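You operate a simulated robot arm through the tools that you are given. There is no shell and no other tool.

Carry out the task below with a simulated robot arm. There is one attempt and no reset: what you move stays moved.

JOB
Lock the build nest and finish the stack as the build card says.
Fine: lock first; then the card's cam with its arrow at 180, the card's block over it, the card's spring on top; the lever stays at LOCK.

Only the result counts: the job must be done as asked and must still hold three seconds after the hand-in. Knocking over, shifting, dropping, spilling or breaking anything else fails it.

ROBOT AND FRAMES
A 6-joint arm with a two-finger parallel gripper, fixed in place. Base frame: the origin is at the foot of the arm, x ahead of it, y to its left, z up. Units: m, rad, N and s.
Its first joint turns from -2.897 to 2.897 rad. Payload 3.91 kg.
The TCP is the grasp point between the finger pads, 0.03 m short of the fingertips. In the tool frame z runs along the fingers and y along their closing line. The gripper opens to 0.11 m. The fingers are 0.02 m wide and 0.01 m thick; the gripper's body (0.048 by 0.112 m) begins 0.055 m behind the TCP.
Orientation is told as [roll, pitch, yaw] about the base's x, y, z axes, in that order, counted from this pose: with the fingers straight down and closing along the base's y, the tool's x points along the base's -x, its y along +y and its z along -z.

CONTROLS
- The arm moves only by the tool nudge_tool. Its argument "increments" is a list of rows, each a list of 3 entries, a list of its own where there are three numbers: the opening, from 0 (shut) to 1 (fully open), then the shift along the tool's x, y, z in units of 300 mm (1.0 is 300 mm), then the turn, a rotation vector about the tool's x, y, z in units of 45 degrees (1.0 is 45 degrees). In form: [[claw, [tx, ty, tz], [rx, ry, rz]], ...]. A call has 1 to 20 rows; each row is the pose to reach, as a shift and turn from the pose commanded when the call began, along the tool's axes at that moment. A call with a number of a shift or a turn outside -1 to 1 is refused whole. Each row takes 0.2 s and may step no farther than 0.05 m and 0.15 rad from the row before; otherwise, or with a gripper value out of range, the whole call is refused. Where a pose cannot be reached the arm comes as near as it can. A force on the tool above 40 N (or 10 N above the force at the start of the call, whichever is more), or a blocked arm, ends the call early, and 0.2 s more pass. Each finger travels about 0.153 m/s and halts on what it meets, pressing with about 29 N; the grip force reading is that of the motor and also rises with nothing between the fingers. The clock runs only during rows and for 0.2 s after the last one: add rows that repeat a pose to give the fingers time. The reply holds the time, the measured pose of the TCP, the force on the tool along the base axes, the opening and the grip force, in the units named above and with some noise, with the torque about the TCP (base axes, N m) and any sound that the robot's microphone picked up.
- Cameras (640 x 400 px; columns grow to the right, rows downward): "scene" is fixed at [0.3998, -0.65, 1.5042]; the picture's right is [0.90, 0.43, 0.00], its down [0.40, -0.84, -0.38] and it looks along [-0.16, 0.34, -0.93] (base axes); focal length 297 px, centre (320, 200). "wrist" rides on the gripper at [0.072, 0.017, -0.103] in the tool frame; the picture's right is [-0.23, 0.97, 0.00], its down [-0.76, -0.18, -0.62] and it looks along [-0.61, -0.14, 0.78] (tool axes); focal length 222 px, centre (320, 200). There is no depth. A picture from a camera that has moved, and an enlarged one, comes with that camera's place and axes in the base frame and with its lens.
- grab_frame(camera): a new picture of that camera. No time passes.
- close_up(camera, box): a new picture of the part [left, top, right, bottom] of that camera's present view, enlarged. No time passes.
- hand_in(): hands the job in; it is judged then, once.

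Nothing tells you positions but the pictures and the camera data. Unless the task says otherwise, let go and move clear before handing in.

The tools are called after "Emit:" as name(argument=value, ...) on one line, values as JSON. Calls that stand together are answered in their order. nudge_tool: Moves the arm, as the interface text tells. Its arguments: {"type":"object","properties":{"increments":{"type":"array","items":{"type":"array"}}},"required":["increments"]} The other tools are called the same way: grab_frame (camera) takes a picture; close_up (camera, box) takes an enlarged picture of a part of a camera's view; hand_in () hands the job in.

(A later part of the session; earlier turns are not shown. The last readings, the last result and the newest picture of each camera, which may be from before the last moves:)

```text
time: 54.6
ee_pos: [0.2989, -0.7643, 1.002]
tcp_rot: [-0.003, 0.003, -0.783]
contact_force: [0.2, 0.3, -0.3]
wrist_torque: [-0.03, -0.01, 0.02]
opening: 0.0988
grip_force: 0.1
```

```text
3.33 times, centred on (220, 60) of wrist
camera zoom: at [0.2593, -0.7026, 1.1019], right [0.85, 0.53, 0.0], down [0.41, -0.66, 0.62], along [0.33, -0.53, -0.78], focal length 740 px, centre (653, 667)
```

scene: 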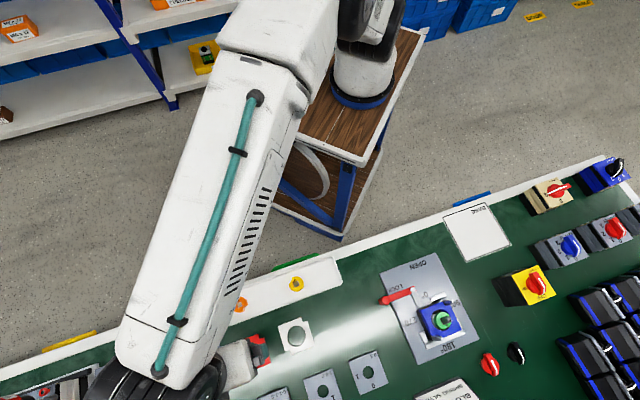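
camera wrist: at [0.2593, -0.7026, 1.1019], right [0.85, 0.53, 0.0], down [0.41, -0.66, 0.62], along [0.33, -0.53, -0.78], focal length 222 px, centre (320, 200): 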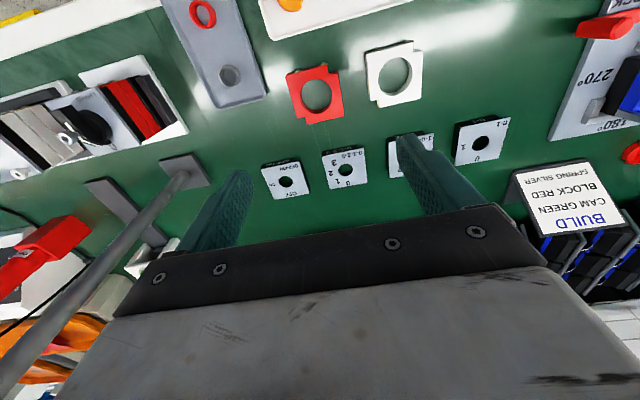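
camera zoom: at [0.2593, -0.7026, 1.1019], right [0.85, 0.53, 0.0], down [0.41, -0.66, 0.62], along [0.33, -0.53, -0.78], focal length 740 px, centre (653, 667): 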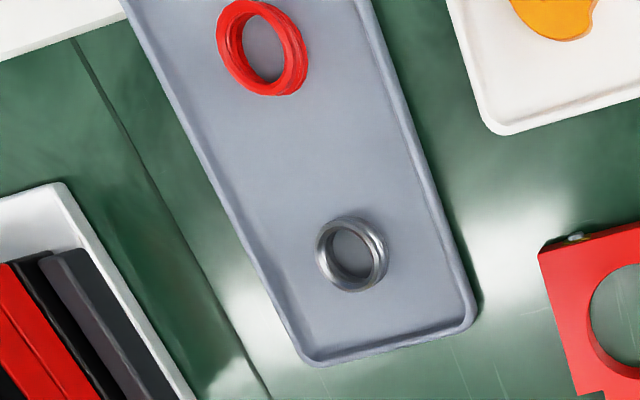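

The red block is aligned to 45° within about half a degree, centre near (0.296, -0.770), top at z ≈ 0.79. I'll set the fingers to 78 mm and come down to a hover for a closer measurement.

Emit:
nudge_tool(increments=[[0.8, [-0.007, -0.017, 0.12], [0, 0, 0]], [0.71, [-0.007, -0.017, 0.24], [0, 0, 0]], [0.71, [-0.007, -0.017, 0.33], [0, 0, 0]], [0.71, [-0.007, -0.017, 0.33], [0, 0, 0]]])

Emit:
grab_frame(camera="wrist")

Emit:
close_up(camera="wrist", box=[240, 70, 400, 190])

```text
time: 55.6
ee_pos: [0.2976, -0.7697, 0.9025]
tcp_rot: [-0.002, 0.001, -0.786]
contact_force: [0.4, -0.2, 0.7]
wrist_torque: [-0.02, -0.02, -0.01]
opening: 0.0781
grip_force: 0.1
```

```text
taken
camera wrist: at [0.2581, -0.7063, 1.0035], right [0.85, 0.53, 0.0], down [0.41, -0.66, 0.62], along [0.33, -0.53, -0.78], focal length 222 px, centre (320, 200)
```

wrist: 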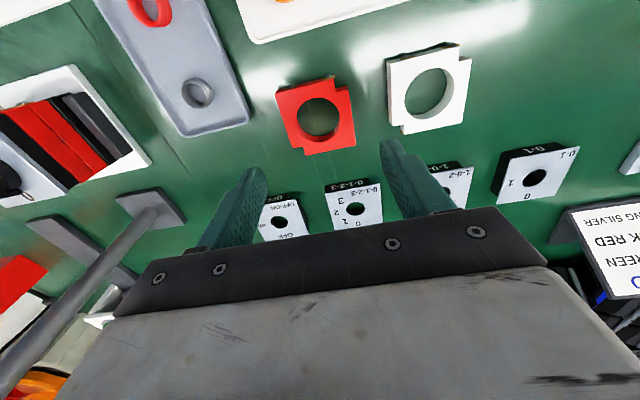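

```text
3.33 times, centred on (320, 130) of wrist
camera zoom: at [0.2581, -0.7063, 1.0035], right [0.85, 0.53, 0.0], down [0.41, -0.66, 0.62], along [0.33, -0.53, -0.78], focal length 740 px, centre (320, 433)
```

zoom: 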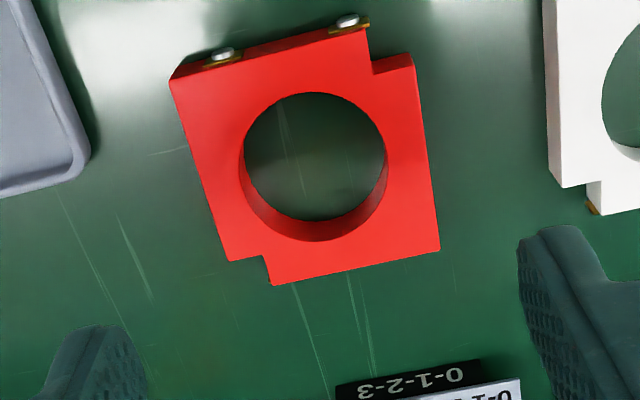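

The red block is about 16 mm thick with its centre about 2 mm toward -u90 from the tool. I'll correct and lower the fingers beside it, tips about 5 mm above the bench.

Emit:
nudge_tool(increments=[[0.71, [0, -0.006, 0.1], [0, 0, 0]], [0.71, [0, -0.006, 0.2], [0, 0, 0]], [0.71, [0, -0.006, 0.26], [0, 0, 0]], [0.71, [0, -0.006, 0.295], [0, 0, 0]], [0.71, [0, -0.006, 0.295], [0, 0, 0]]])

Emit:
grab_frame(camera="wrist")

Emit:
close_up(camera="wrist", box=[220, 110, 420, 230])

```text
time: 56.8
ee_pos: [0.2943, -0.7711, 0.8152]
tcp_rot: [-0.003, 0.001, -0.786]
contact_force: [0.3, 0.6, 0.6]
wrist_torque: [-0.02, 0.0, 0.02]
opening: 0.0784
grip_force: 0.0
```

```text
taken
camera wrist: at [0.2552, -0.7087, 0.916], right [0.85, 0.53, 0.0], down [0.41, -0.66, 0.62], along [0.33, -0.53, -0.78], focal length 222 px, centre (320, 200)
```

wrist: 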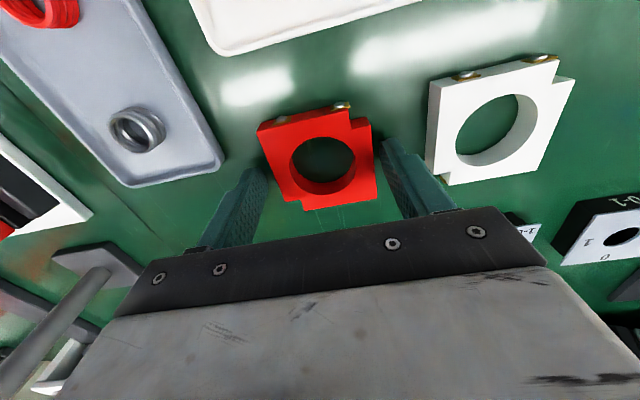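

```text
3.20 times, centred on (320, 170) of wrist
camera zoom: at [0.2552, -0.7087, 0.916], right [0.85, 0.53, 0.0], down [0.41, -0.66, 0.62], along [0.33, -0.53, -0.78], focal length 711 px, centre (320, 296)
```

zoom: 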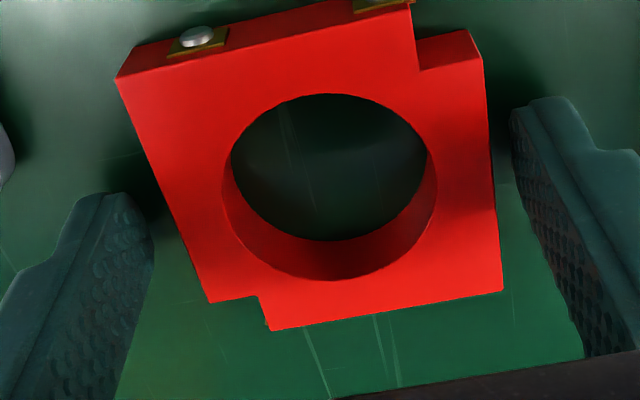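

The fingers straddle the block evenly (about 2 mm off, which I'll correct). Closing on the block's 90/270 sides now.

Emit:
nudge_tool(increments=[[0.71, [0, 0.006, 0], [0, 0, 0]], [0.64, [0, 0.006, 0], [0, 0, 0]], [0.55, [0, 0.006, 0], [0, 0, 0]], [0.4, [0, 0.006, 0], [0, 0, 0]], [0.4, [0, 0.006, 0], [0, 0, 0]]])

Emit:
close_up(camera="wrist", box=[220, 110, 420, 230])

```text
time: 58.0
ee_pos: [0.2957, -0.7703, 0.8136]
tcp_rot: [-0.004, 0.001, -0.785]
contact_force: [-0.4, 0.8, 0.0]
wrist_torque: [-0.01, -0.01, -0.04]
opening: 0.0632
grip_force: 28.9
```

```text
3.20 times, centred on (320, 170) of wrist
camera zoom: at [0.2564, -0.7073, 0.9155], right [0.85, 0.53, 0.0], down [0.41, -0.66, 0.62], along [0.33, -0.53, -0.78], focal length 711 px, centre (320, 296)
```

zoom: 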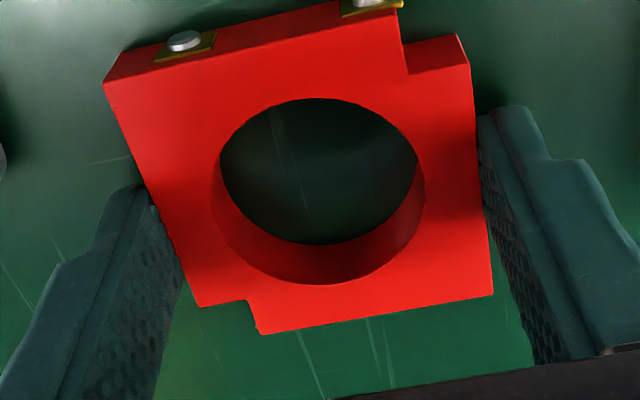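

The red block is held squarely (63.2 mm, 29 N) and centred in the grip. Lifting it straight up.

Emit:
nudge_tool(increments=[[0.4, [0, 0, -0.04], [0, 0, 0]], [0.4, [0, 0, -0.14], [0, 0, 0]], [0.4, [0, 0, -0.27], [0, 0, 0]], [0.4, [0, 0, -0.4], [0, 0, 0]], [0.4, [0, 0, -0.52], [0, 0, 0]], [0.4, [0, 0, -0.52], [0, 0, 0]]])

Emit:
close_up(camera="wrist", box=[220, 110, 420, 230])

```text
time: 59.4
ee_pos: [0.2987, -0.7714, 0.9677]
tcp_rot: [0.001, 0.002, -0.785]
contact_force: [-0.7, 0.9, -1.3]
wrist_torque: [-0.01, 0.0, 0.0]
opening: 0.0631
grip_force: 29.0
```

```text
3.20 times, centred on (320, 170) of wrist
camera zoom: at [0.2591, -0.7089, 1.0701], right [0.85, 0.53, 0.0], down [0.41, -0.66, 0.62], along [0.33, -0.53, -0.78], focal length 711 px, centre (320, 296)
```

zoom: 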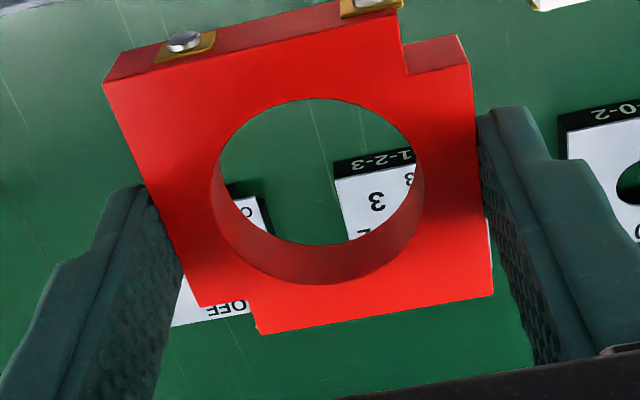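

The block came up level. Carrying it toward the nest at safe height.

Emit:
nudge_tool(increments=[[0.4, [-0.015, 0.09, 0], [0, 0, 0]], [0.4, [-0.035, 0.2, 0], [0, 0, 0]], [0.4, [-0.055, 0.32, 0], [0, 0, 0]], [0.4, [-0.075, 0.44, 0], [0, 0, 0]], [0.4, [-0.095, 0.56, 0], [0, 0, 0]], [0.4, [-0.114, 0.667, 0], [0, 0, 0]], [0.4, [-0.114, 0.667, 0], [0, 0, 0]]])

Emit:
nudge_tool(increments=[[0.4, [-0.015, 0.09, 0], [0, 0, 0]], [0.4, [-0.035, 0.2, 0], [0, 0, 0]], [0.4, [-0.055, 0.32, 0], [0, 0, 0]], [0.4, [-0.075, 0.44, 0], [0, 0, 0]], [0.4, [-0.095, 0.56, 0], [0, 0, 0]], [0.4, [-0.114, 0.664, 0], [0, 0, 0]], [0.4, [-0.114, 0.664, 0], [0, 0, 0]], [0.4, [-0.114, 0.664, 0], [0, 0, 0]]])

Emit:
grab_frame(camera="wrist")

Emit:
close_up(camera="wrist", box=[220, 70, 420, 220])

Emit:
close_up(camera="scene", box=[380, 250, 500, 370])

```text
time: 61.0
ee_pos: [0.4642, -0.6526, 0.9697]
tcp_rot: [-0.003, 0.002, -0.783]
contact_force: [0.8, 0.2, -0.5]
wrist_torque: [-0.01, 0.02, 0.0]
opening: 0.0631
grip_force: 29.1
```

```text
time: 62.8
ee_pos: [0.6282, -0.5385, 0.9677]
tcp_rot: [-0.002, 0.002, -0.785]
contact_force: [-0.3, -0.9, 0.0]
wrist_torque: [0.02, 0.01, -0.02]
opening: 0.0628
grip_force: 29.1
```

```text
taken
camera wrist: at [0.589, -0.4753, 1.0695], right [0.85, 0.53, 0.0], down [0.41, -0.66, 0.62], along [0.33, -0.53, -0.78], focal length 222 px, centre (320, 200)
```

wrist: 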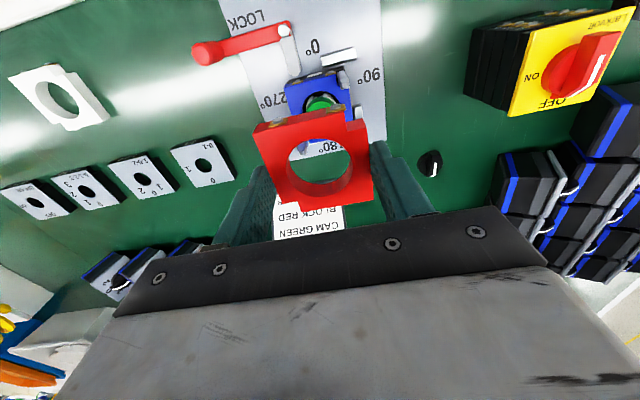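

```text
2.67 times, centred on (320, 145) of wrist
camera zoom: at [0.589, -0.4753, 1.0695], right [0.85, 0.53, 0.0], down [0.41, -0.66, 0.62], along [0.33, -0.53, -0.78], focal length 592 px, centre (320, 347)
```

zoom: 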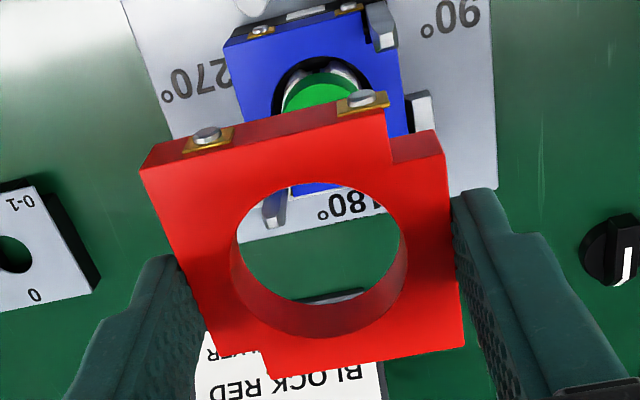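

```text
3.33 times, centred on (440, 310) of scene
camera zoom: at [0.3998, -0.65, 1.5042], right [0.9, 0.43, 0.0], down [0.4, -0.84, -0.38], along [-0.16, 0.34, -0.93], focal length 991 px, centre (-80, -167)
```

zoom: 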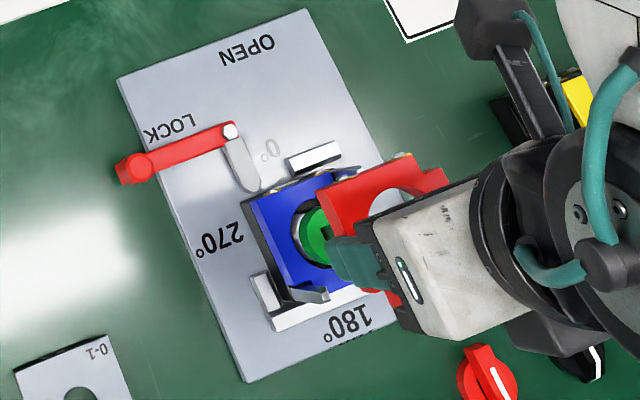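

The block is above the nest. I'll lower to just above the shaft tip and check alignment through its round hole.

Emit:
nudge_tool(increments=[[0.4, [0, 0, 0.06], [0, 0, 0]], [0.4, [0, 0, 0.12], [0, 0, 0]], [0.4, [0, 0, 0.155], [0, 0, 0]], [0.4, [0, 0, 0.155], [0, 0, 0]]])

Emit:
close_up(camera="wrist", box=[220, 80, 420, 230])

Emit:
close_up(camera="scene", box=[410, 270, 480, 340])

```text
time: 63.8
ee_pos: [0.6274, -0.5363, 0.9215]
tcp_rot: [-0.001, 0.002, -0.785]
contact_force: [0.0, -0.1, -0.1]
wrist_torque: [0.01, -0.02, 0.01]
opening: 0.0629
grip_force: 28.8
```

```text
2.67 times, centred on (320, 155) of wrist
camera zoom: at [0.588, -0.474, 1.0233], right [0.85, 0.53, 0.0], down [0.41, -0.66, 0.62], along [0.33, -0.53, -0.78], focal length 592 px, centre (320, 320)
```

zoom: 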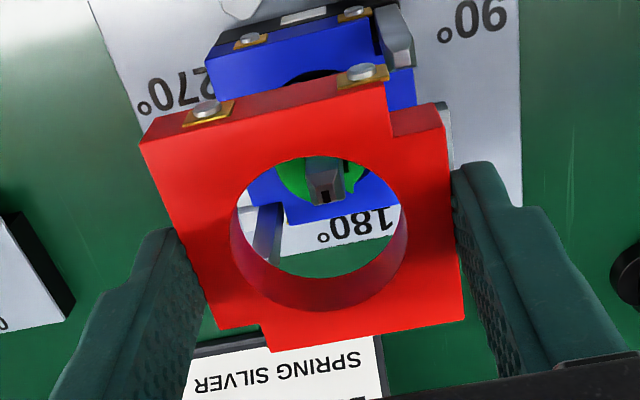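

```text
5.71 times, centred on (445, 305) of scene
camera zoom: at [0.3998, -0.65, 1.5042], right [0.9, 0.43, 0.0], down [0.4, -0.84, -0.38], along [-0.16, 0.34, -0.93], focal length 1700 px, centre (-394, -400)
```

zoom: 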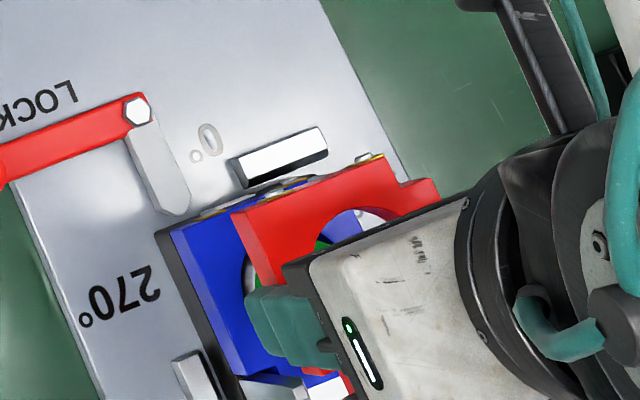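

The shaft tip shows through the hole. Zooming for precise alignment.

Emit:
close_up(camera="wrist", box=[290, 120, 350, 180])

Emit:
close_up(camera="wrist", box=[260, 70, 400, 170])

```text
6.67 times, centred on (320, 150) of wrist
camera zoom: at [0.588, -0.474, 1.0233], right [0.85, 0.53, 0.0], down [0.41, -0.66, 0.62], along [0.33, -0.53, -0.78], focal length 1481 px, centre (320, 533)
```

zoom: 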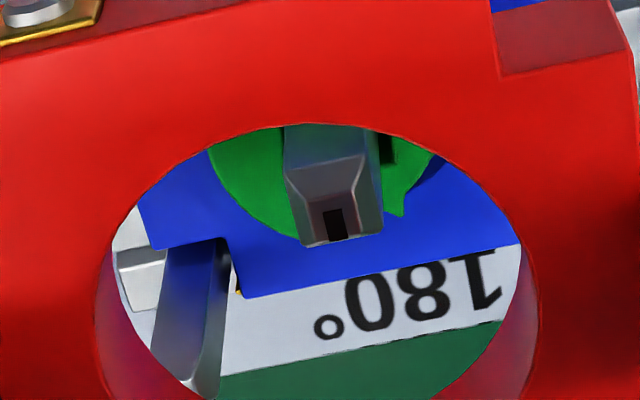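

```text
4.00 times, centred on (330, 120) of wrist
camera zoom: at [0.588, -0.474, 1.0233], right [0.85, 0.53, 0.0], down [0.41, -0.66, 0.62], along [0.33, -0.53, -0.78], focal length 888 px, centre (280, 520)
```

zoom: 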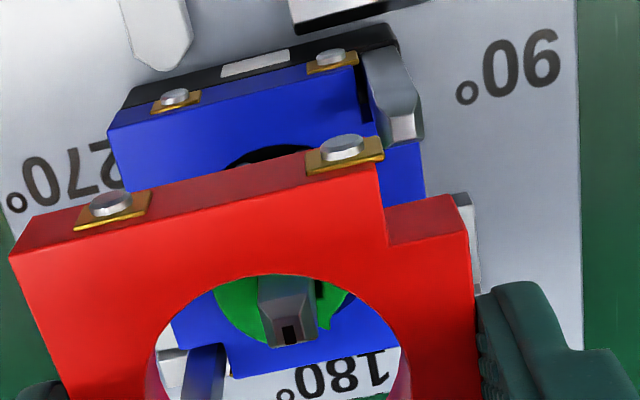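

The shaft sits about 3–4 mm toward -tool-x from the block centre; I'll correct that and lower so the block's underside is just above the post tops.

Emit:
nudge_tool(increments=[[0.4, [-0.0113, 0.004, 0], [0, 0, 0]], [0.4, [-0.0113, 0.004, 0.04], [0, 0, 0]], [0.4, [-0.0113, 0.004, 0.085], [0, 0, 0]], [0.4, [-0.0113, 0.004, 0.085], [0, 0, 0]]])

Emit:
close_up(camera="wrist", box=[240, 70, 400, 230])

Emit:
close_up(camera="wrist", box=[320, 90, 380, 150])

Emit:
close_up(camera="wrist", box=[270, 130, 350, 230])

```text
time: 64.8
ee_pos: [0.6294, -0.5369, 0.8952]
tcp_rot: [-0.001, 0.002, -0.785]
contact_force: [0.1, 0.2, -0.6]
wrist_torque: [-0.03, -0.01, -0.01]
opening: 0.0628
grip_force: 29.0
```

```text
2.50 times, centred on (320, 150) of wrist
camera zoom: at [0.5904, -0.475, 0.9976], right [0.85, 0.53, 0.0], down [0.41, -0.66, 0.62], along [0.33, -0.53, -0.78], focal length 555 px, centre (320, 325)
```

zoom: 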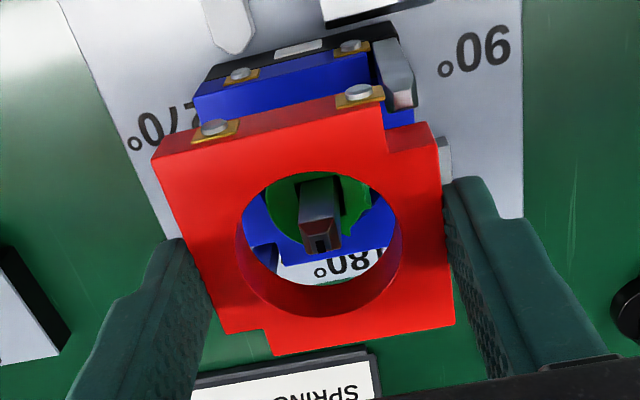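

```text
6.67 times, centred on (350, 120) of wrist
camera zoom: at [0.5904, -0.475, 0.9976], right [0.85, 0.53, 0.0], down [0.41, -0.66, 0.62], along [0.33, -0.53, -0.78], focal length 1481 px, centre (120, 733)
```

zoom: 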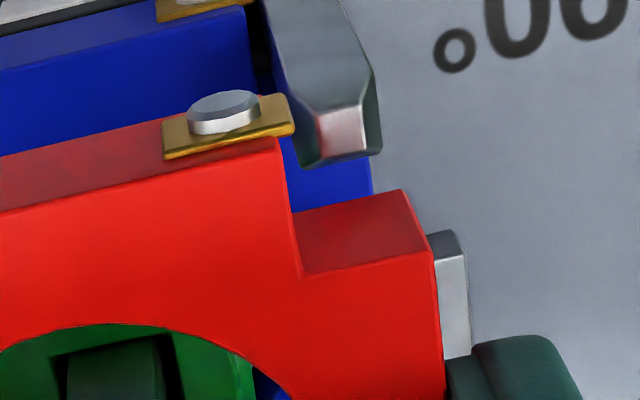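

```text
4.00 times, centred on (310, 180) of wrist
camera zoom: at [0.5904, -0.475, 0.9976], right [0.85, 0.53, 0.0], down [0.41, -0.66, 0.62], along [0.33, -0.53, -0.78], focal length 888 px, centre (360, 280)
```

zoom: 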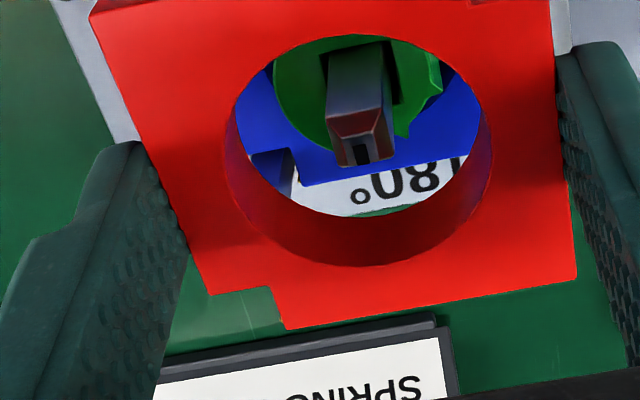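

The post is close to the notch's inner corner in u0, so I'll shift 1.5 mm toward -tool-x, then lower a little so the notches pass the post tips, checking force.

Emit:
nudge_tool(increments=[[0.4, [-0.005, 0.0005, 0], [0, 0, 0]], [0.4, [-0.005, 0.0005, 0.01], [0, 0, 0]], [0.4, [-0.005, 0.0005, 0.02], [0, 0, 0]], [0.4, [-0.005, 0.0005, 0.03], [0, 0, 0]], [0.4, [-0.005, 0.0005, 0.03], [0, 0, 0]]])

Emit:
close_up(camera="wrist", box=[240, 70, 400, 230])

Emit:
close_up(camera="wrist", box=[320, 90, 380, 150])

Emit:
close_up(camera="scene", box=[410, 270, 480, 340])

```text
time: 66.0
ee_pos: [0.633, -0.5386, 0.8881]
tcp_rot: [0.0, 0.002, -0.787]
contact_force: [0.3, 0.3, -0.2]
wrist_torque: [-0.03, 0.01, 0.0]
opening: 0.0626
grip_force: 29.0
```

```text
2.50 times, centred on (320, 150) of wrist
camera zoom: at [0.5932, -0.4758, 0.9892], right [0.85, 0.53, 0.0], down [0.41, -0.66, 0.62], along [0.33, -0.53, -0.78], focal length 555 px, centre (320, 325)
```

zoom: 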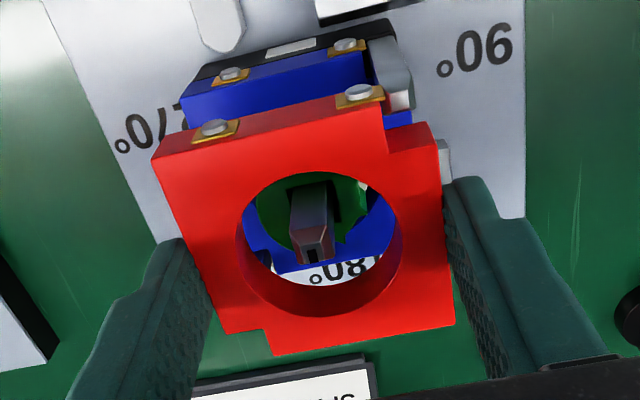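

```text
6.67 times, centred on (350, 120) of wrist
camera zoom: at [0.5932, -0.4758, 0.9892], right [0.85, 0.53, 0.0], down [0.41, -0.66, 0.62], along [0.33, -0.53, -0.78], focal length 1481 px, centre (120, 733)
```

zoom: 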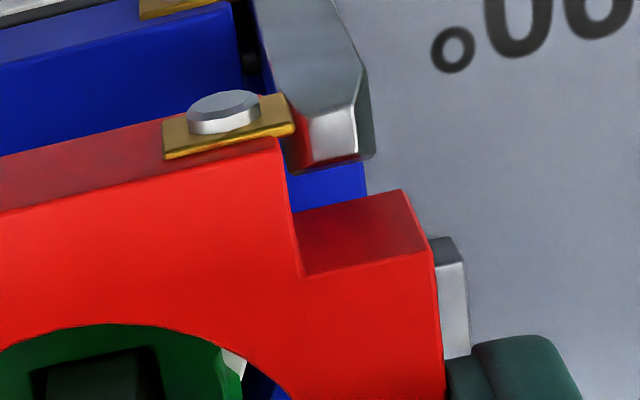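

```text
5.71 times, centred on (445, 305) of scene
camera zoom: at [0.3998, -0.65, 1.5042], right [0.9, 0.43, 0.0], down [0.4, -0.84, -0.38], along [-0.16, 0.34, -0.93], focal length 1700 px, centre (-394, -400)
```

zoom: 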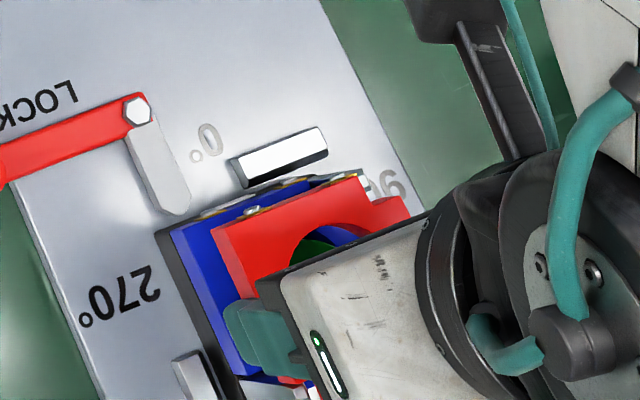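

The u0 alignment is now good; the post shows about 1.3 mm too near in u90, so I'll shift slightly in -tool-y and lower 10 mm with force check.

Emit:
nudge_tool(increments=[[0.4, [0, -0.004, 0], [0, 0, 0]], [0.4, [0, -0.004, 0.01], [0, 0, 0]], [0.4, [0, -0.004, 0.02], [0, 0, 0]], [0.4, [0, -0.004, 0.03], [0, 0, 0]], [0.4, [0, -0.004, 0.03], [0, 0, 0]]])

Emit:
close_up(camera="wrist", box=[240, 70, 400, 230])

Emit:
close_up(camera="wrist", box=[320, 90, 380, 150])

Emit:
close_up(camera="wrist", box=[270, 130, 350, 230])

```text
time: 67.2
ee_pos: [0.6311, -0.5402, 0.8781]
tcp_rot: [-0.002, 0.002, -0.785]
contact_force: [0.1, -0.4, -0.4]
wrist_torque: [-0.01, 0.0, 0.0]
opening: 0.0628
grip_force: 28.8
```

```text
2.50 times, centred on (320, 150) of wrist
camera zoom: at [0.5922, -0.4768, 0.9795], right [0.85, 0.53, 0.0], down [0.41, -0.66, 0.62], along [0.33, -0.53, -0.78], focal length 555 px, centre (320, 325)
```

zoom: 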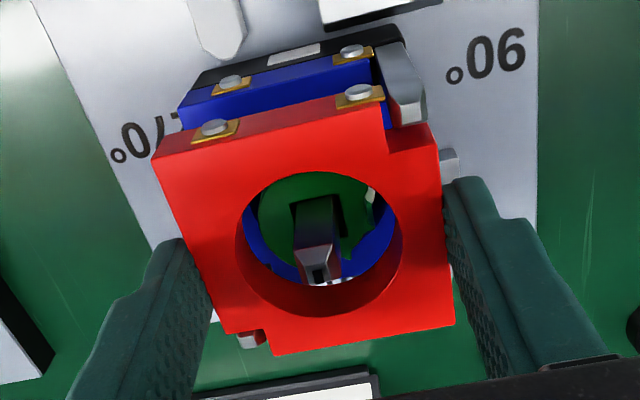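

```text
6.67 times, centred on (350, 120) of wrist
camera zoom: at [0.5922, -0.4768, 0.9795], right [0.85, 0.53, 0.0], down [0.41, -0.66, 0.62], along [0.33, -0.53, -0.78], focal length 1481 px, centre (120, 733)
```

zoom: 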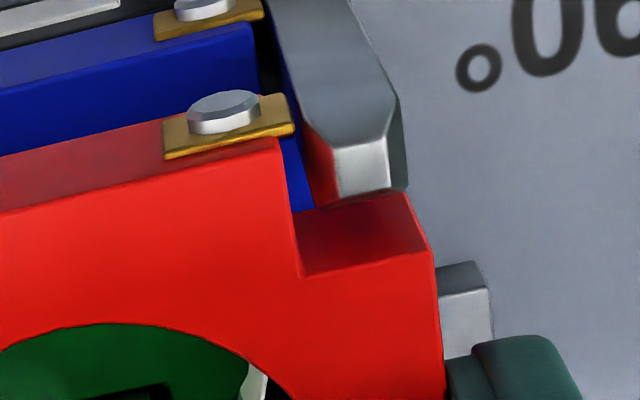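

```text
4.00 times, centred on (310, 180) of wrist
camera zoom: at [0.5922, -0.4768, 0.9795], right [0.85, 0.53, 0.0], down [0.41, -0.66, 0.62], along [0.33, -0.53, -0.78], focal length 888 px, centre (360, 280)
```

zoom: 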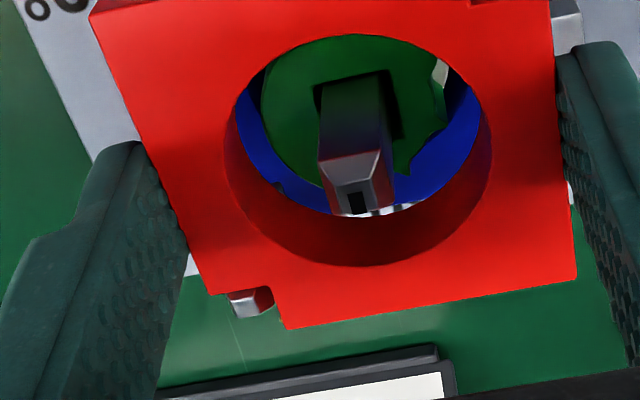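

Both posts now show inside the notches and the block is centred on them to a fraction of a mm. Lowering further toward the blue block.

Emit:
nudge_tool(increments=[[0.4, [0, 0, 0.01], [0, 0, 0]], [0.4, [0, 0, 0.02], [0, 0, 0]], [0.4, [0, 0, 0.03], [0, 0, 0]], [0.4, [0, 0, 0.038], [0, 0, 0]], [0.4, [0, 0, 0.038], [0, 0, 0]]])

Emit:
close_up(camera="wrist", box=[240, 70, 400, 230])

```text
time: 68.4
ee_pos: [0.6312, -0.5393, 0.8658]
tcp_rot: [-0.001, 0.002, -0.784]
contact_force: [1.3, -0.2, -1.0]
wrist_torque: [-0.04, -0.03, -0.02]
opening: 0.0628
grip_force: 28.5
```

```text
2.50 times, centred on (320, 150) of wrist
camera zoom: at [0.5919, -0.4771, 0.9691], right [0.85, 0.53, 0.0], down [0.41, -0.66, 0.62], along [0.33, -0.53, -0.78], focal length 555 px, centre (320, 325)
```

zoom: 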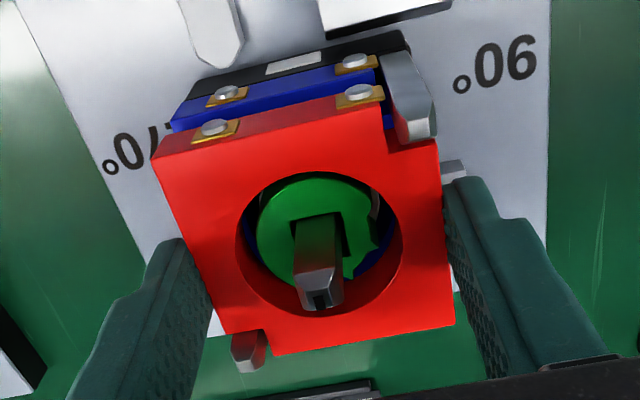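

Going in smoothly. A few mm more until it seats.

Emit:
nudge_tool(increments=[[0.4, [0, 0, 0.004], [0, 0, 0]], [0.4, [0, 0, 0.008], [0, 0, 0]], [0.4, [0, 0, 0.012], [0, 0, 0]], [0.4, [0, 0, 0.012], [0, 0, 0]]])

Emit:
close_up(camera="wrist", box=[240, 70, 400, 230])

```text
time: 69.4
ee_pos: [0.6306, -0.5391, 0.8619]
tcp_rot: [-0.002, 0.001, -0.787]
contact_force: [-0.1, -0.1, -0.4]
wrist_torque: [-0.04, 0.0, 0.0]
opening: 0.0629
grip_force: 28.8
```

```text
2.50 times, centred on (320, 150) of wrist
camera zoom: at [0.592, -0.4767, 0.9649], right [0.85, 0.53, 0.0], down [0.41, -0.66, 0.62], along [0.33, -0.53, -0.78], focal length 555 px, centre (320, 325)
```

zoom: 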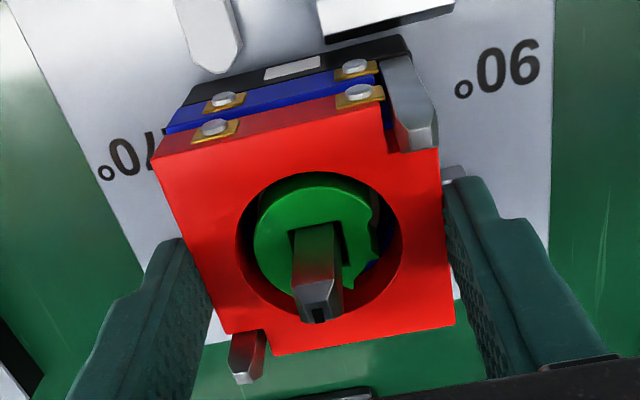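

Emit:
nudge_tool(increments=[[0.4, [0, 0, 0.004], [0, 0, 0]], [0.4, [0, 0, 0.008], [0, 0, 0]], [0.4, [0, 0, 0.008], [0, 0, 0]]])

Emit:
close_up(camera="wrist", box=[240, 70, 400, 230])

```text
time: 70.2
ee_pos: [0.6318, -0.5406, 0.8617]
tcp_rot: [-0.001, 0.002, -0.786]
contact_force: [0.6, 2.4, 7.4]
wrist_torque: [0.22, 0.02, -0.01]
opening: 0.063
grip_force: 29.1
```

```text
2.50 times, centred on (320, 150) of wrist
camera zoom: at [0.5919, -0.4773, 0.9633], right [0.85, 0.53, 0.0], down [0.41, -0.66, 0.62], along [0.33, -0.53, -0.78], focal length 555 px, centre (320, 325)
```

zoom: 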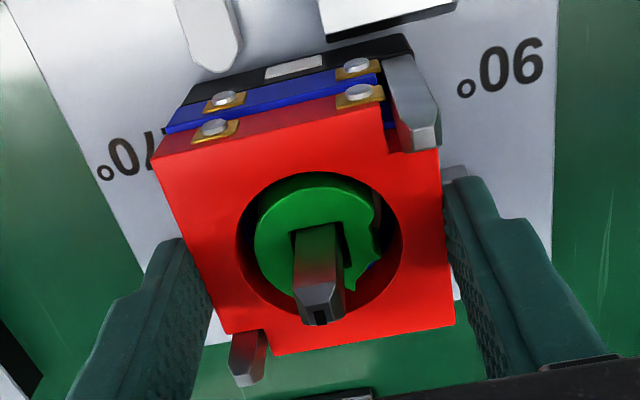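

It has seated (7 N upward). I'll relieve slightly, open the fingers a little, and check.

Emit:
nudge_tool(increments=[[0.4, [0, 0, -0.002], [0, 0, 0]], [0.4, [0, 0, -0.002], [0, 0, 0]], [0.6, [0, 0, -0.002], [0, 0, 0]], [0.66, [0, 0, -0.002], [0, 0, 0]], [0.66, [0, 0, -0.002], [0, 0, 0]]])

Emit:
close_up(camera="wrist", box=[240, 70, 400, 230])

```text
time: 71.4
ee_pos: [0.6303, -0.5419, 0.8616]
tcp_rot: [-0.002, 0.001, -0.785]
contact_force: [0.6, -0.9, 0.1]
wrist_torque: [0.01, 0.0, 0.0]
opening: 0.0726
grip_force: 0.1
```

```text
2.50 times, centred on (320, 150) of wrist
camera zoom: at [0.5917, -0.4778, 0.9633], right [0.85, 0.53, 0.0], down [0.41, -0.66, 0.62], along [0.33, -0.53, -0.78], focal length 555 px, centre (320, 325)
```

zoom: 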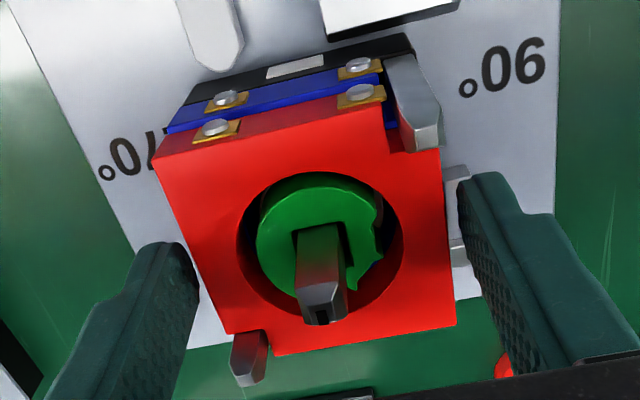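

The block is released and sits on the blue block around both posts. Lifting clear.

Emit:
nudge_tool(increments=[[0.66, [0, 0, -0.04], [0, 0, 0]], [0.66, [0, 0, -0.1], [0, 0, 0]], [0.66, [0, 0, -0.2], [0, 0, 0]], [0.66, [0, 0, -0.32], [0, 0, 0]], [0.66, [0, 0, -0.42], [0, 0, 0]], [0.66, [0, 0, -0.42], [0, 0, 0]]])

Emit:
grab_frame(camera="wrist")

Emit:
close_up(camera="wrist", box=[260, 30, 380, 130])

Emit:
close_up(camera="scene", box=[380, 250, 500, 370])

```text
time: 72.8
ee_pos: [0.6328, -0.5398, 0.9884]
tcp_rot: [-0.002, 0.001, -0.784]
contact_force: [-0.4, 0.9, -0.5]
wrist_torque: [0.02, 0.0, -0.01]
opening: 0.0727
grip_force: 0.0
```

```text
taken
camera wrist: at [0.5932, -0.4767, 1.0903], right [0.85, 0.53, 0.0], down [0.41, -0.66, 0.62], along [0.33, -0.53, -0.78], focal length 222 px, centre (320, 200)
```

wrist: 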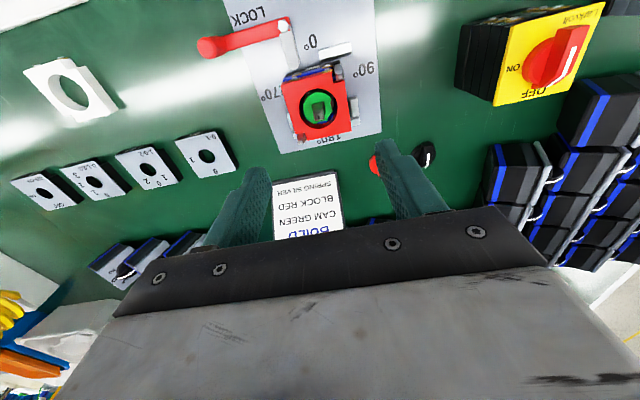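

```text
4.00 times, centred on (320, 80) of wrist
camera zoom: at [0.5932, -0.4767, 1.0903], right [0.85, 0.53, 0.0], down [0.41, -0.66, 0.62], along [0.33, -0.53, -0.78], focal length 888 px, centre (320, 680)
```

zoom: 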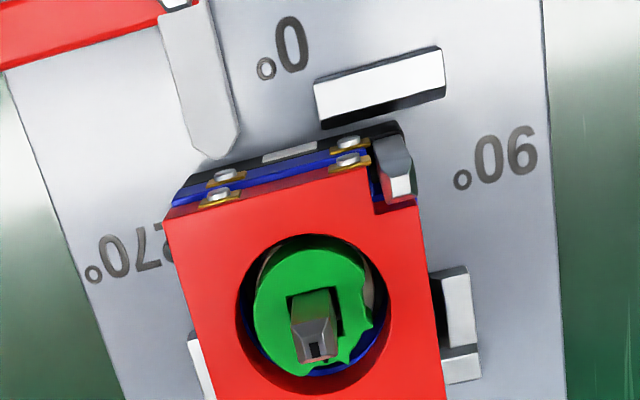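

```text
3.33 times, centred on (440, 310) of scene
camera zoom: at [0.3998, -0.65, 1.5042], right [0.9, 0.43, 0.0], down [0.4, -0.84, -0.38], along [-0.16, 0.34, -0.93], focal length 991 px, centre (-80, -167)
```

zoom: 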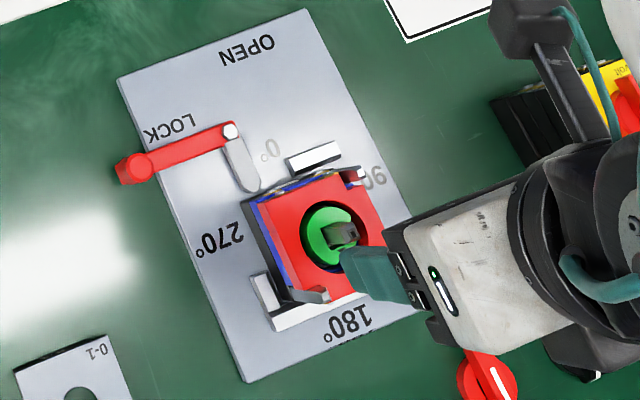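

The red block is flush on the blue one, around both posts. Next is the silver spring near (0.191, -0.805); I'll fly there at yaw -45°, with the camera side turned away from the tall rod.

Emit:
nudge_tool(increments=[[0.6, [0.03, -0.13, -0.03], [0, 0, 0]], [0.6, [0.065, -0.27, -0.05], [0, 0, 0]], [0.6, [0.1, -0.41, -0.05], [0, 0, 0]], [0.6, [0.135, -0.55, -0.05], [0, 0, 0]], [0.6, [0.17, -0.69, -0.05], [0, 0, 0]], [0.6, [0.207, -0.833, -0.05], [0, 0, 0]], [0.6, [0.207, -0.833, -0.05], [0, 0, 0]]])

Emit:
nudge_tool(increments=[[0.6, [0.035, -0.14, 0], [0, 0, 0]], [0.6, [0.07, -0.28, 0], [0, 0, 0]], [0.6, [0.105, -0.42, 0], [0, 0, 0]], [0.6, [0.14, -0.56, 0], [0, 0, 0]], [0.6, [0.165, -0.67, 0], [0, 0, 0]], [0.6, [0.165, -0.67, 0], [0, 0, 0]]])

Emit:
grab_frame(camera="wrist")

Emit:
grab_frame(camera="scene")

```text
time: 74.4
ee_pos: [0.4115, -0.6735, 1.0017]
tcp_rot: [0.0, 0.001, -0.785]
contact_force: [0.9, 0.4, 0.3]
wrist_torque: [0.0, -0.03, 0.02]
opening: 0.0659
grip_force: 0.1
```

```text
time: 75.8
ee_pos: [0.232, -0.7804, 1.004]
tcp_rot: [-0.001, 0.001, -0.787]
contact_force: [-0.1, 0.4, -0.2]
wrist_torque: [0.0, 0.04, 0.04]
opening: 0.0661
grip_force: 0.1
```

```text
taken
camera wrist: at [0.1923, -0.7164, 1.1055], right [0.85, 0.53, 0.0], down [0.41, -0.66, 0.62], along [0.33, -0.53, -0.78], focal length 222 px, centre (320, 200)
```

wrist: 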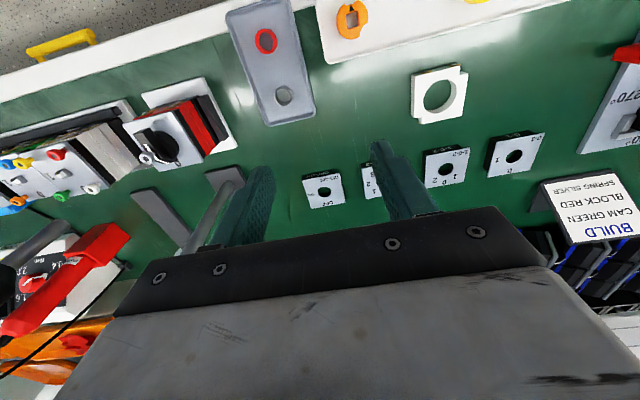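

```text
taken
```

scene: 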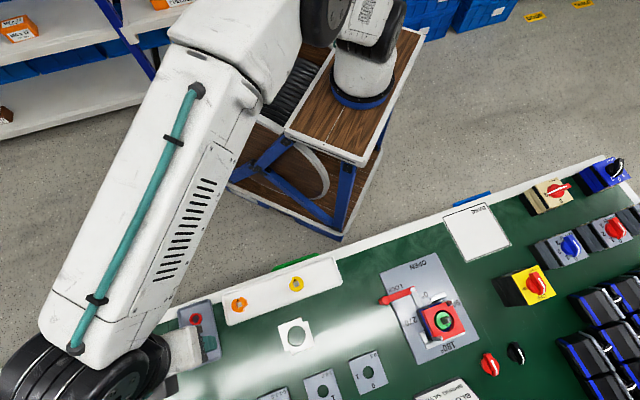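

The rod stands near (0.165, -0.97), about 16 cm beyond the spring, so there's room. Zooming on the spring.

Emit:
close_up(camera="wrist", box=[244, 60, 324, 140])

Emit:
close_up(camera="wrist", box=[264, 76, 304, 116])

```text
5.00 times, centred on (284, 100) of wrist
camera zoom: at [0.1923, -0.7164, 1.1055], right [0.85, 0.53, 0.0], down [0.41, -0.66, 0.62], along [0.33, -0.53, -0.78], focal length 1111 px, centre (500, 700)
```

zoom: 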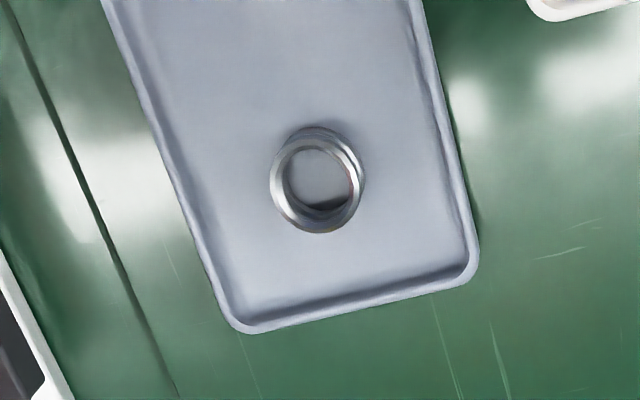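

```text
10.00 times, centred on (284, 96) of wrist
camera zoom: at [0.1923, -0.7164, 1.1055], right [0.85, 0.53, 0.0], down [0.41, -0.66, 0.62], along [0.33, -0.53, -0.78], focal length 2221 px, centre (680, 1240)
```

zoom: 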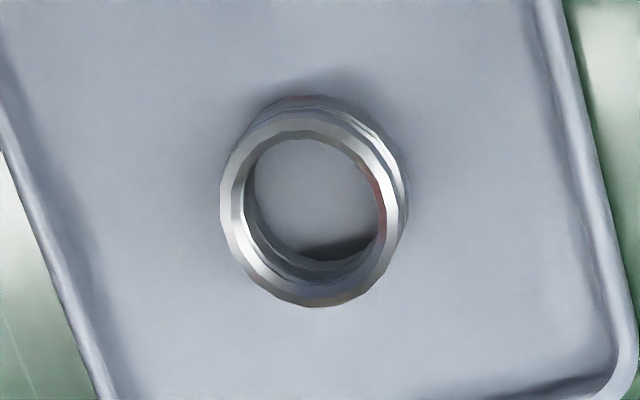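

The spring is about 23 mm outside and 18 mm inside, only several mm tall, near (0.191, -0.806). Moving over it to a hover with the fingers narrowed.

Emit:
nudge_tool(increments=[[0.4, [0.016, -0.08, 0.1], [0, 0, 0]], [0.34, [0.032, -0.156, 0.2], [0, 0, 0]], [0.34, [0.032, -0.156, 0.3], [0, 0, 0]], [0.34, [0.032, -0.156, 0.342], [0, 0, 0]], [0.34, [0.032, -0.156, 0.342], [0, 0, 0]]])

Emit:
grab_frame(camera="wrist")

Emit:
close_up(camera="wrist", box=[280, 90, 360, 170])

Emit:
close_up(camera="wrist", box=[300, 105, 340, 145])

```text
time: 77.0
ee_pos: [0.1946, -0.8058, 0.9009]
tcp_rot: [-0.002, 0.002, -0.785]
contact_force: [0.4, 0.0, -1.0]
wrist_torque: [-0.01, -0.04, 0.0]
opening: 0.0373
grip_force: 0.0
```

```text
taken
camera wrist: at [0.1554, -0.7429, 1.0028], right [0.85, 0.53, 0.0], down [0.41, -0.66, 0.62], along [0.33, -0.53, -0.78], focal length 222 px, centre (320, 200)
```

wrist: 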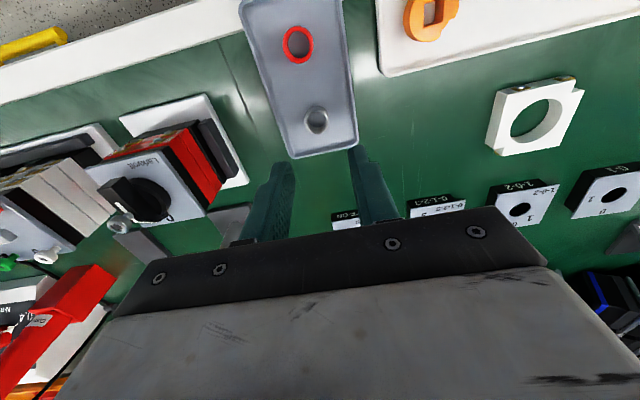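

```text
5.00 times, centred on (320, 130) of wrist
camera zoom: at [0.1554, -0.7429, 1.0028], right [0.85, 0.53, 0.0], down [0.41, -0.66, 0.62], along [0.33, -0.53, -0.78], focal length 1111 px, centre (320, 550)
```

zoom: 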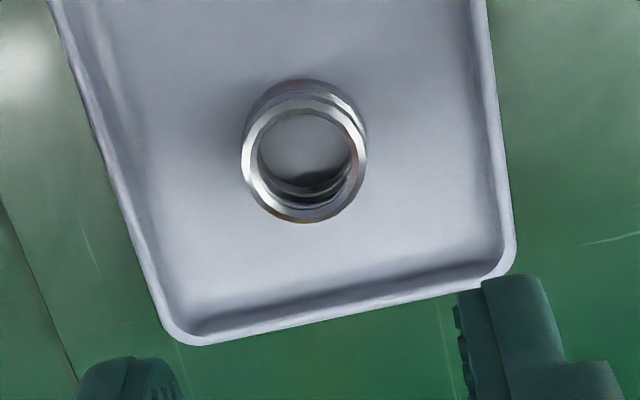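

```text
10.00 times, centred on (320, 125) of wrist
camera zoom: at [0.1554, -0.7429, 1.0028], right [0.85, 0.53, 0.0], down [0.41, -0.66, 0.62], along [0.33, -0.53, -0.78], focal length 2221 px, centre (320, 950)
```

zoom: 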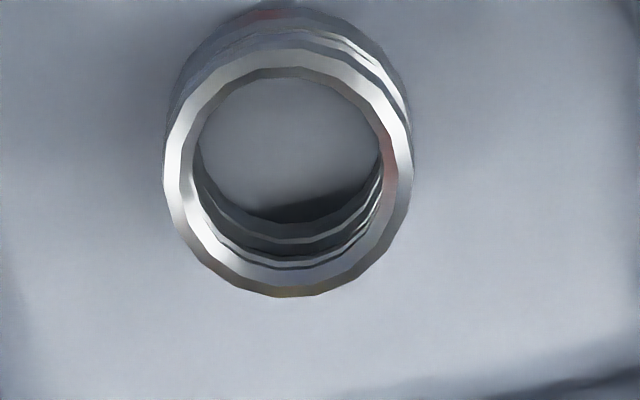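

The spring's top is at z ≈ 0.797 and the tray floor near 0.783. I'll correct by a couple of mm, narrow the fingers to 31 mm, and lower around it.

Emit:
nudge_tool(increments=[[0.285, [0.007, -0.0085, 0.08], [0, 0, 0]], [0.285, [0.007, -0.0085, 0.16], [0, 0, 0]], [0.285, [0.007, -0.0085, 0.21], [0, 0, 0]], [0.285, [0.007, -0.0085, 0.21], [0, 0, 0]]])

Emit:
close_up(camera="wrist", box=[260, 110, 380, 210])

```text
time: 78.0
ee_pos: [0.1899, -0.8058, 0.8363]
tcp_rot: [0.0, 0.003, -0.785]
contact_force: [0.3, -0.7, -0.2]
wrist_torque: [0.02, 0.01, 0.0]
opening: 0.0313
grip_force: 0.0
```

```text
4.00 times, centred on (320, 160) of wrist
camera zoom: at [0.1499, -0.7434, 0.9382], right [0.85, 0.53, 0.0], down [0.41, -0.66, 0.62], along [0.33, -0.53, -0.78], focal length 888 px, centre (320, 360)
```

zoom: 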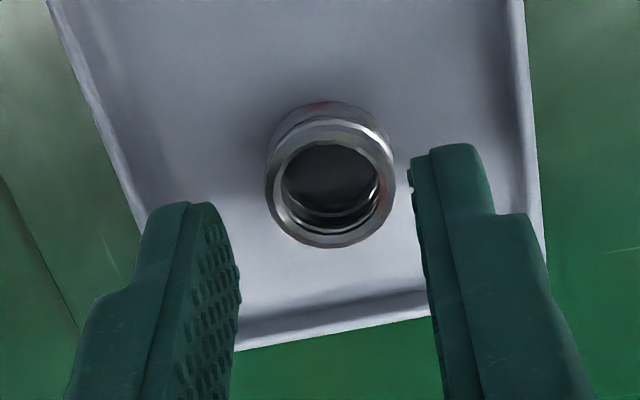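

Spring is about 1.8 mm to one side; correcting and lowering the last 18 mm.

Emit:
nudge_tool(increments=[[0.285, [-0.0013, 0.0057, 0.01], [0, 0, 0]], [0.285, [-0.0013, 0.0057, 0.03], [0, 0, 0]], [0.285, [-0.0013, 0.0057, 0.05], [0, 0, 0]], [0.285, [-0.0013, 0.0057, 0.06], [0, 0, 0]], [0.285, [-0.0013, 0.0057, 0.06], [0, 0, 0]]])

Emit:
close_up(camera="wrist", box=[260, 110, 380, 210])

```text
time: 79.2
ee_pos: [0.1921, -0.8059, 0.8201]
tcp_rot: [-0.003, 0.001, -0.785]
contact_force: [0.3, 0.1, -0.3]
wrist_torque: [-0.01, 0.02, 0.02]
opening: 0.0315
grip_force: 0.0
```

```text
4.00 times, centred on (320, 160) of wrist
camera zoom: at [0.1526, -0.7428, 0.9214], right [0.85, 0.53, 0.0], down [0.41, -0.66, 0.62], along [0.33, -0.53, -0.78], focal length 888 px, centre (320, 360)
```

zoom: 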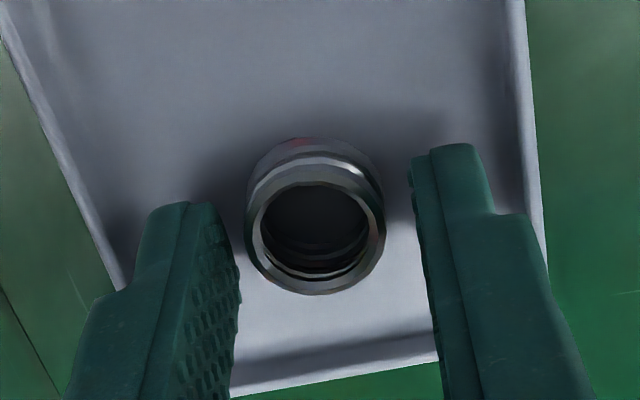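

The spring is centred between the fingers. Closing on it.

Emit:
nudge_tool(increments=[[0.24, [0, -0.002, 0], [0, 0, 0]], [0.15, [0, -0.002, 0], [0, 0, 0]], [0.1, [0, -0.002, 0], [0, 0, 0]], [0.1, [0, -0.002, 0], [0, 0, 0]]])

Emit:
close_up(camera="wrist", box=[260, 110, 380, 210])

```text
time: 80.2
ee_pos: [0.1909, -0.8055, 0.8193]
tcp_rot: [-0.002, 0.003, -0.785]
contact_force: [-0.3, 0.4, -0.5]
wrist_torque: [-0.01, 0.0, 0.02]
opening: 0.0193
grip_force: 29.0
```

```text
4.00 times, centred on (320, 160) of wrist
camera zoom: at [0.1522, -0.7433, 0.9214], right [0.85, 0.53, 0.0], down [0.41, -0.66, 0.62], along [0.33, -0.53, -0.78], focal length 888 px, centre (320, 360)
```

zoom: 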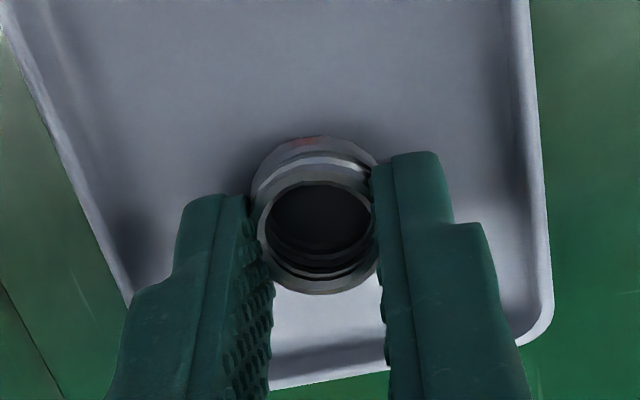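

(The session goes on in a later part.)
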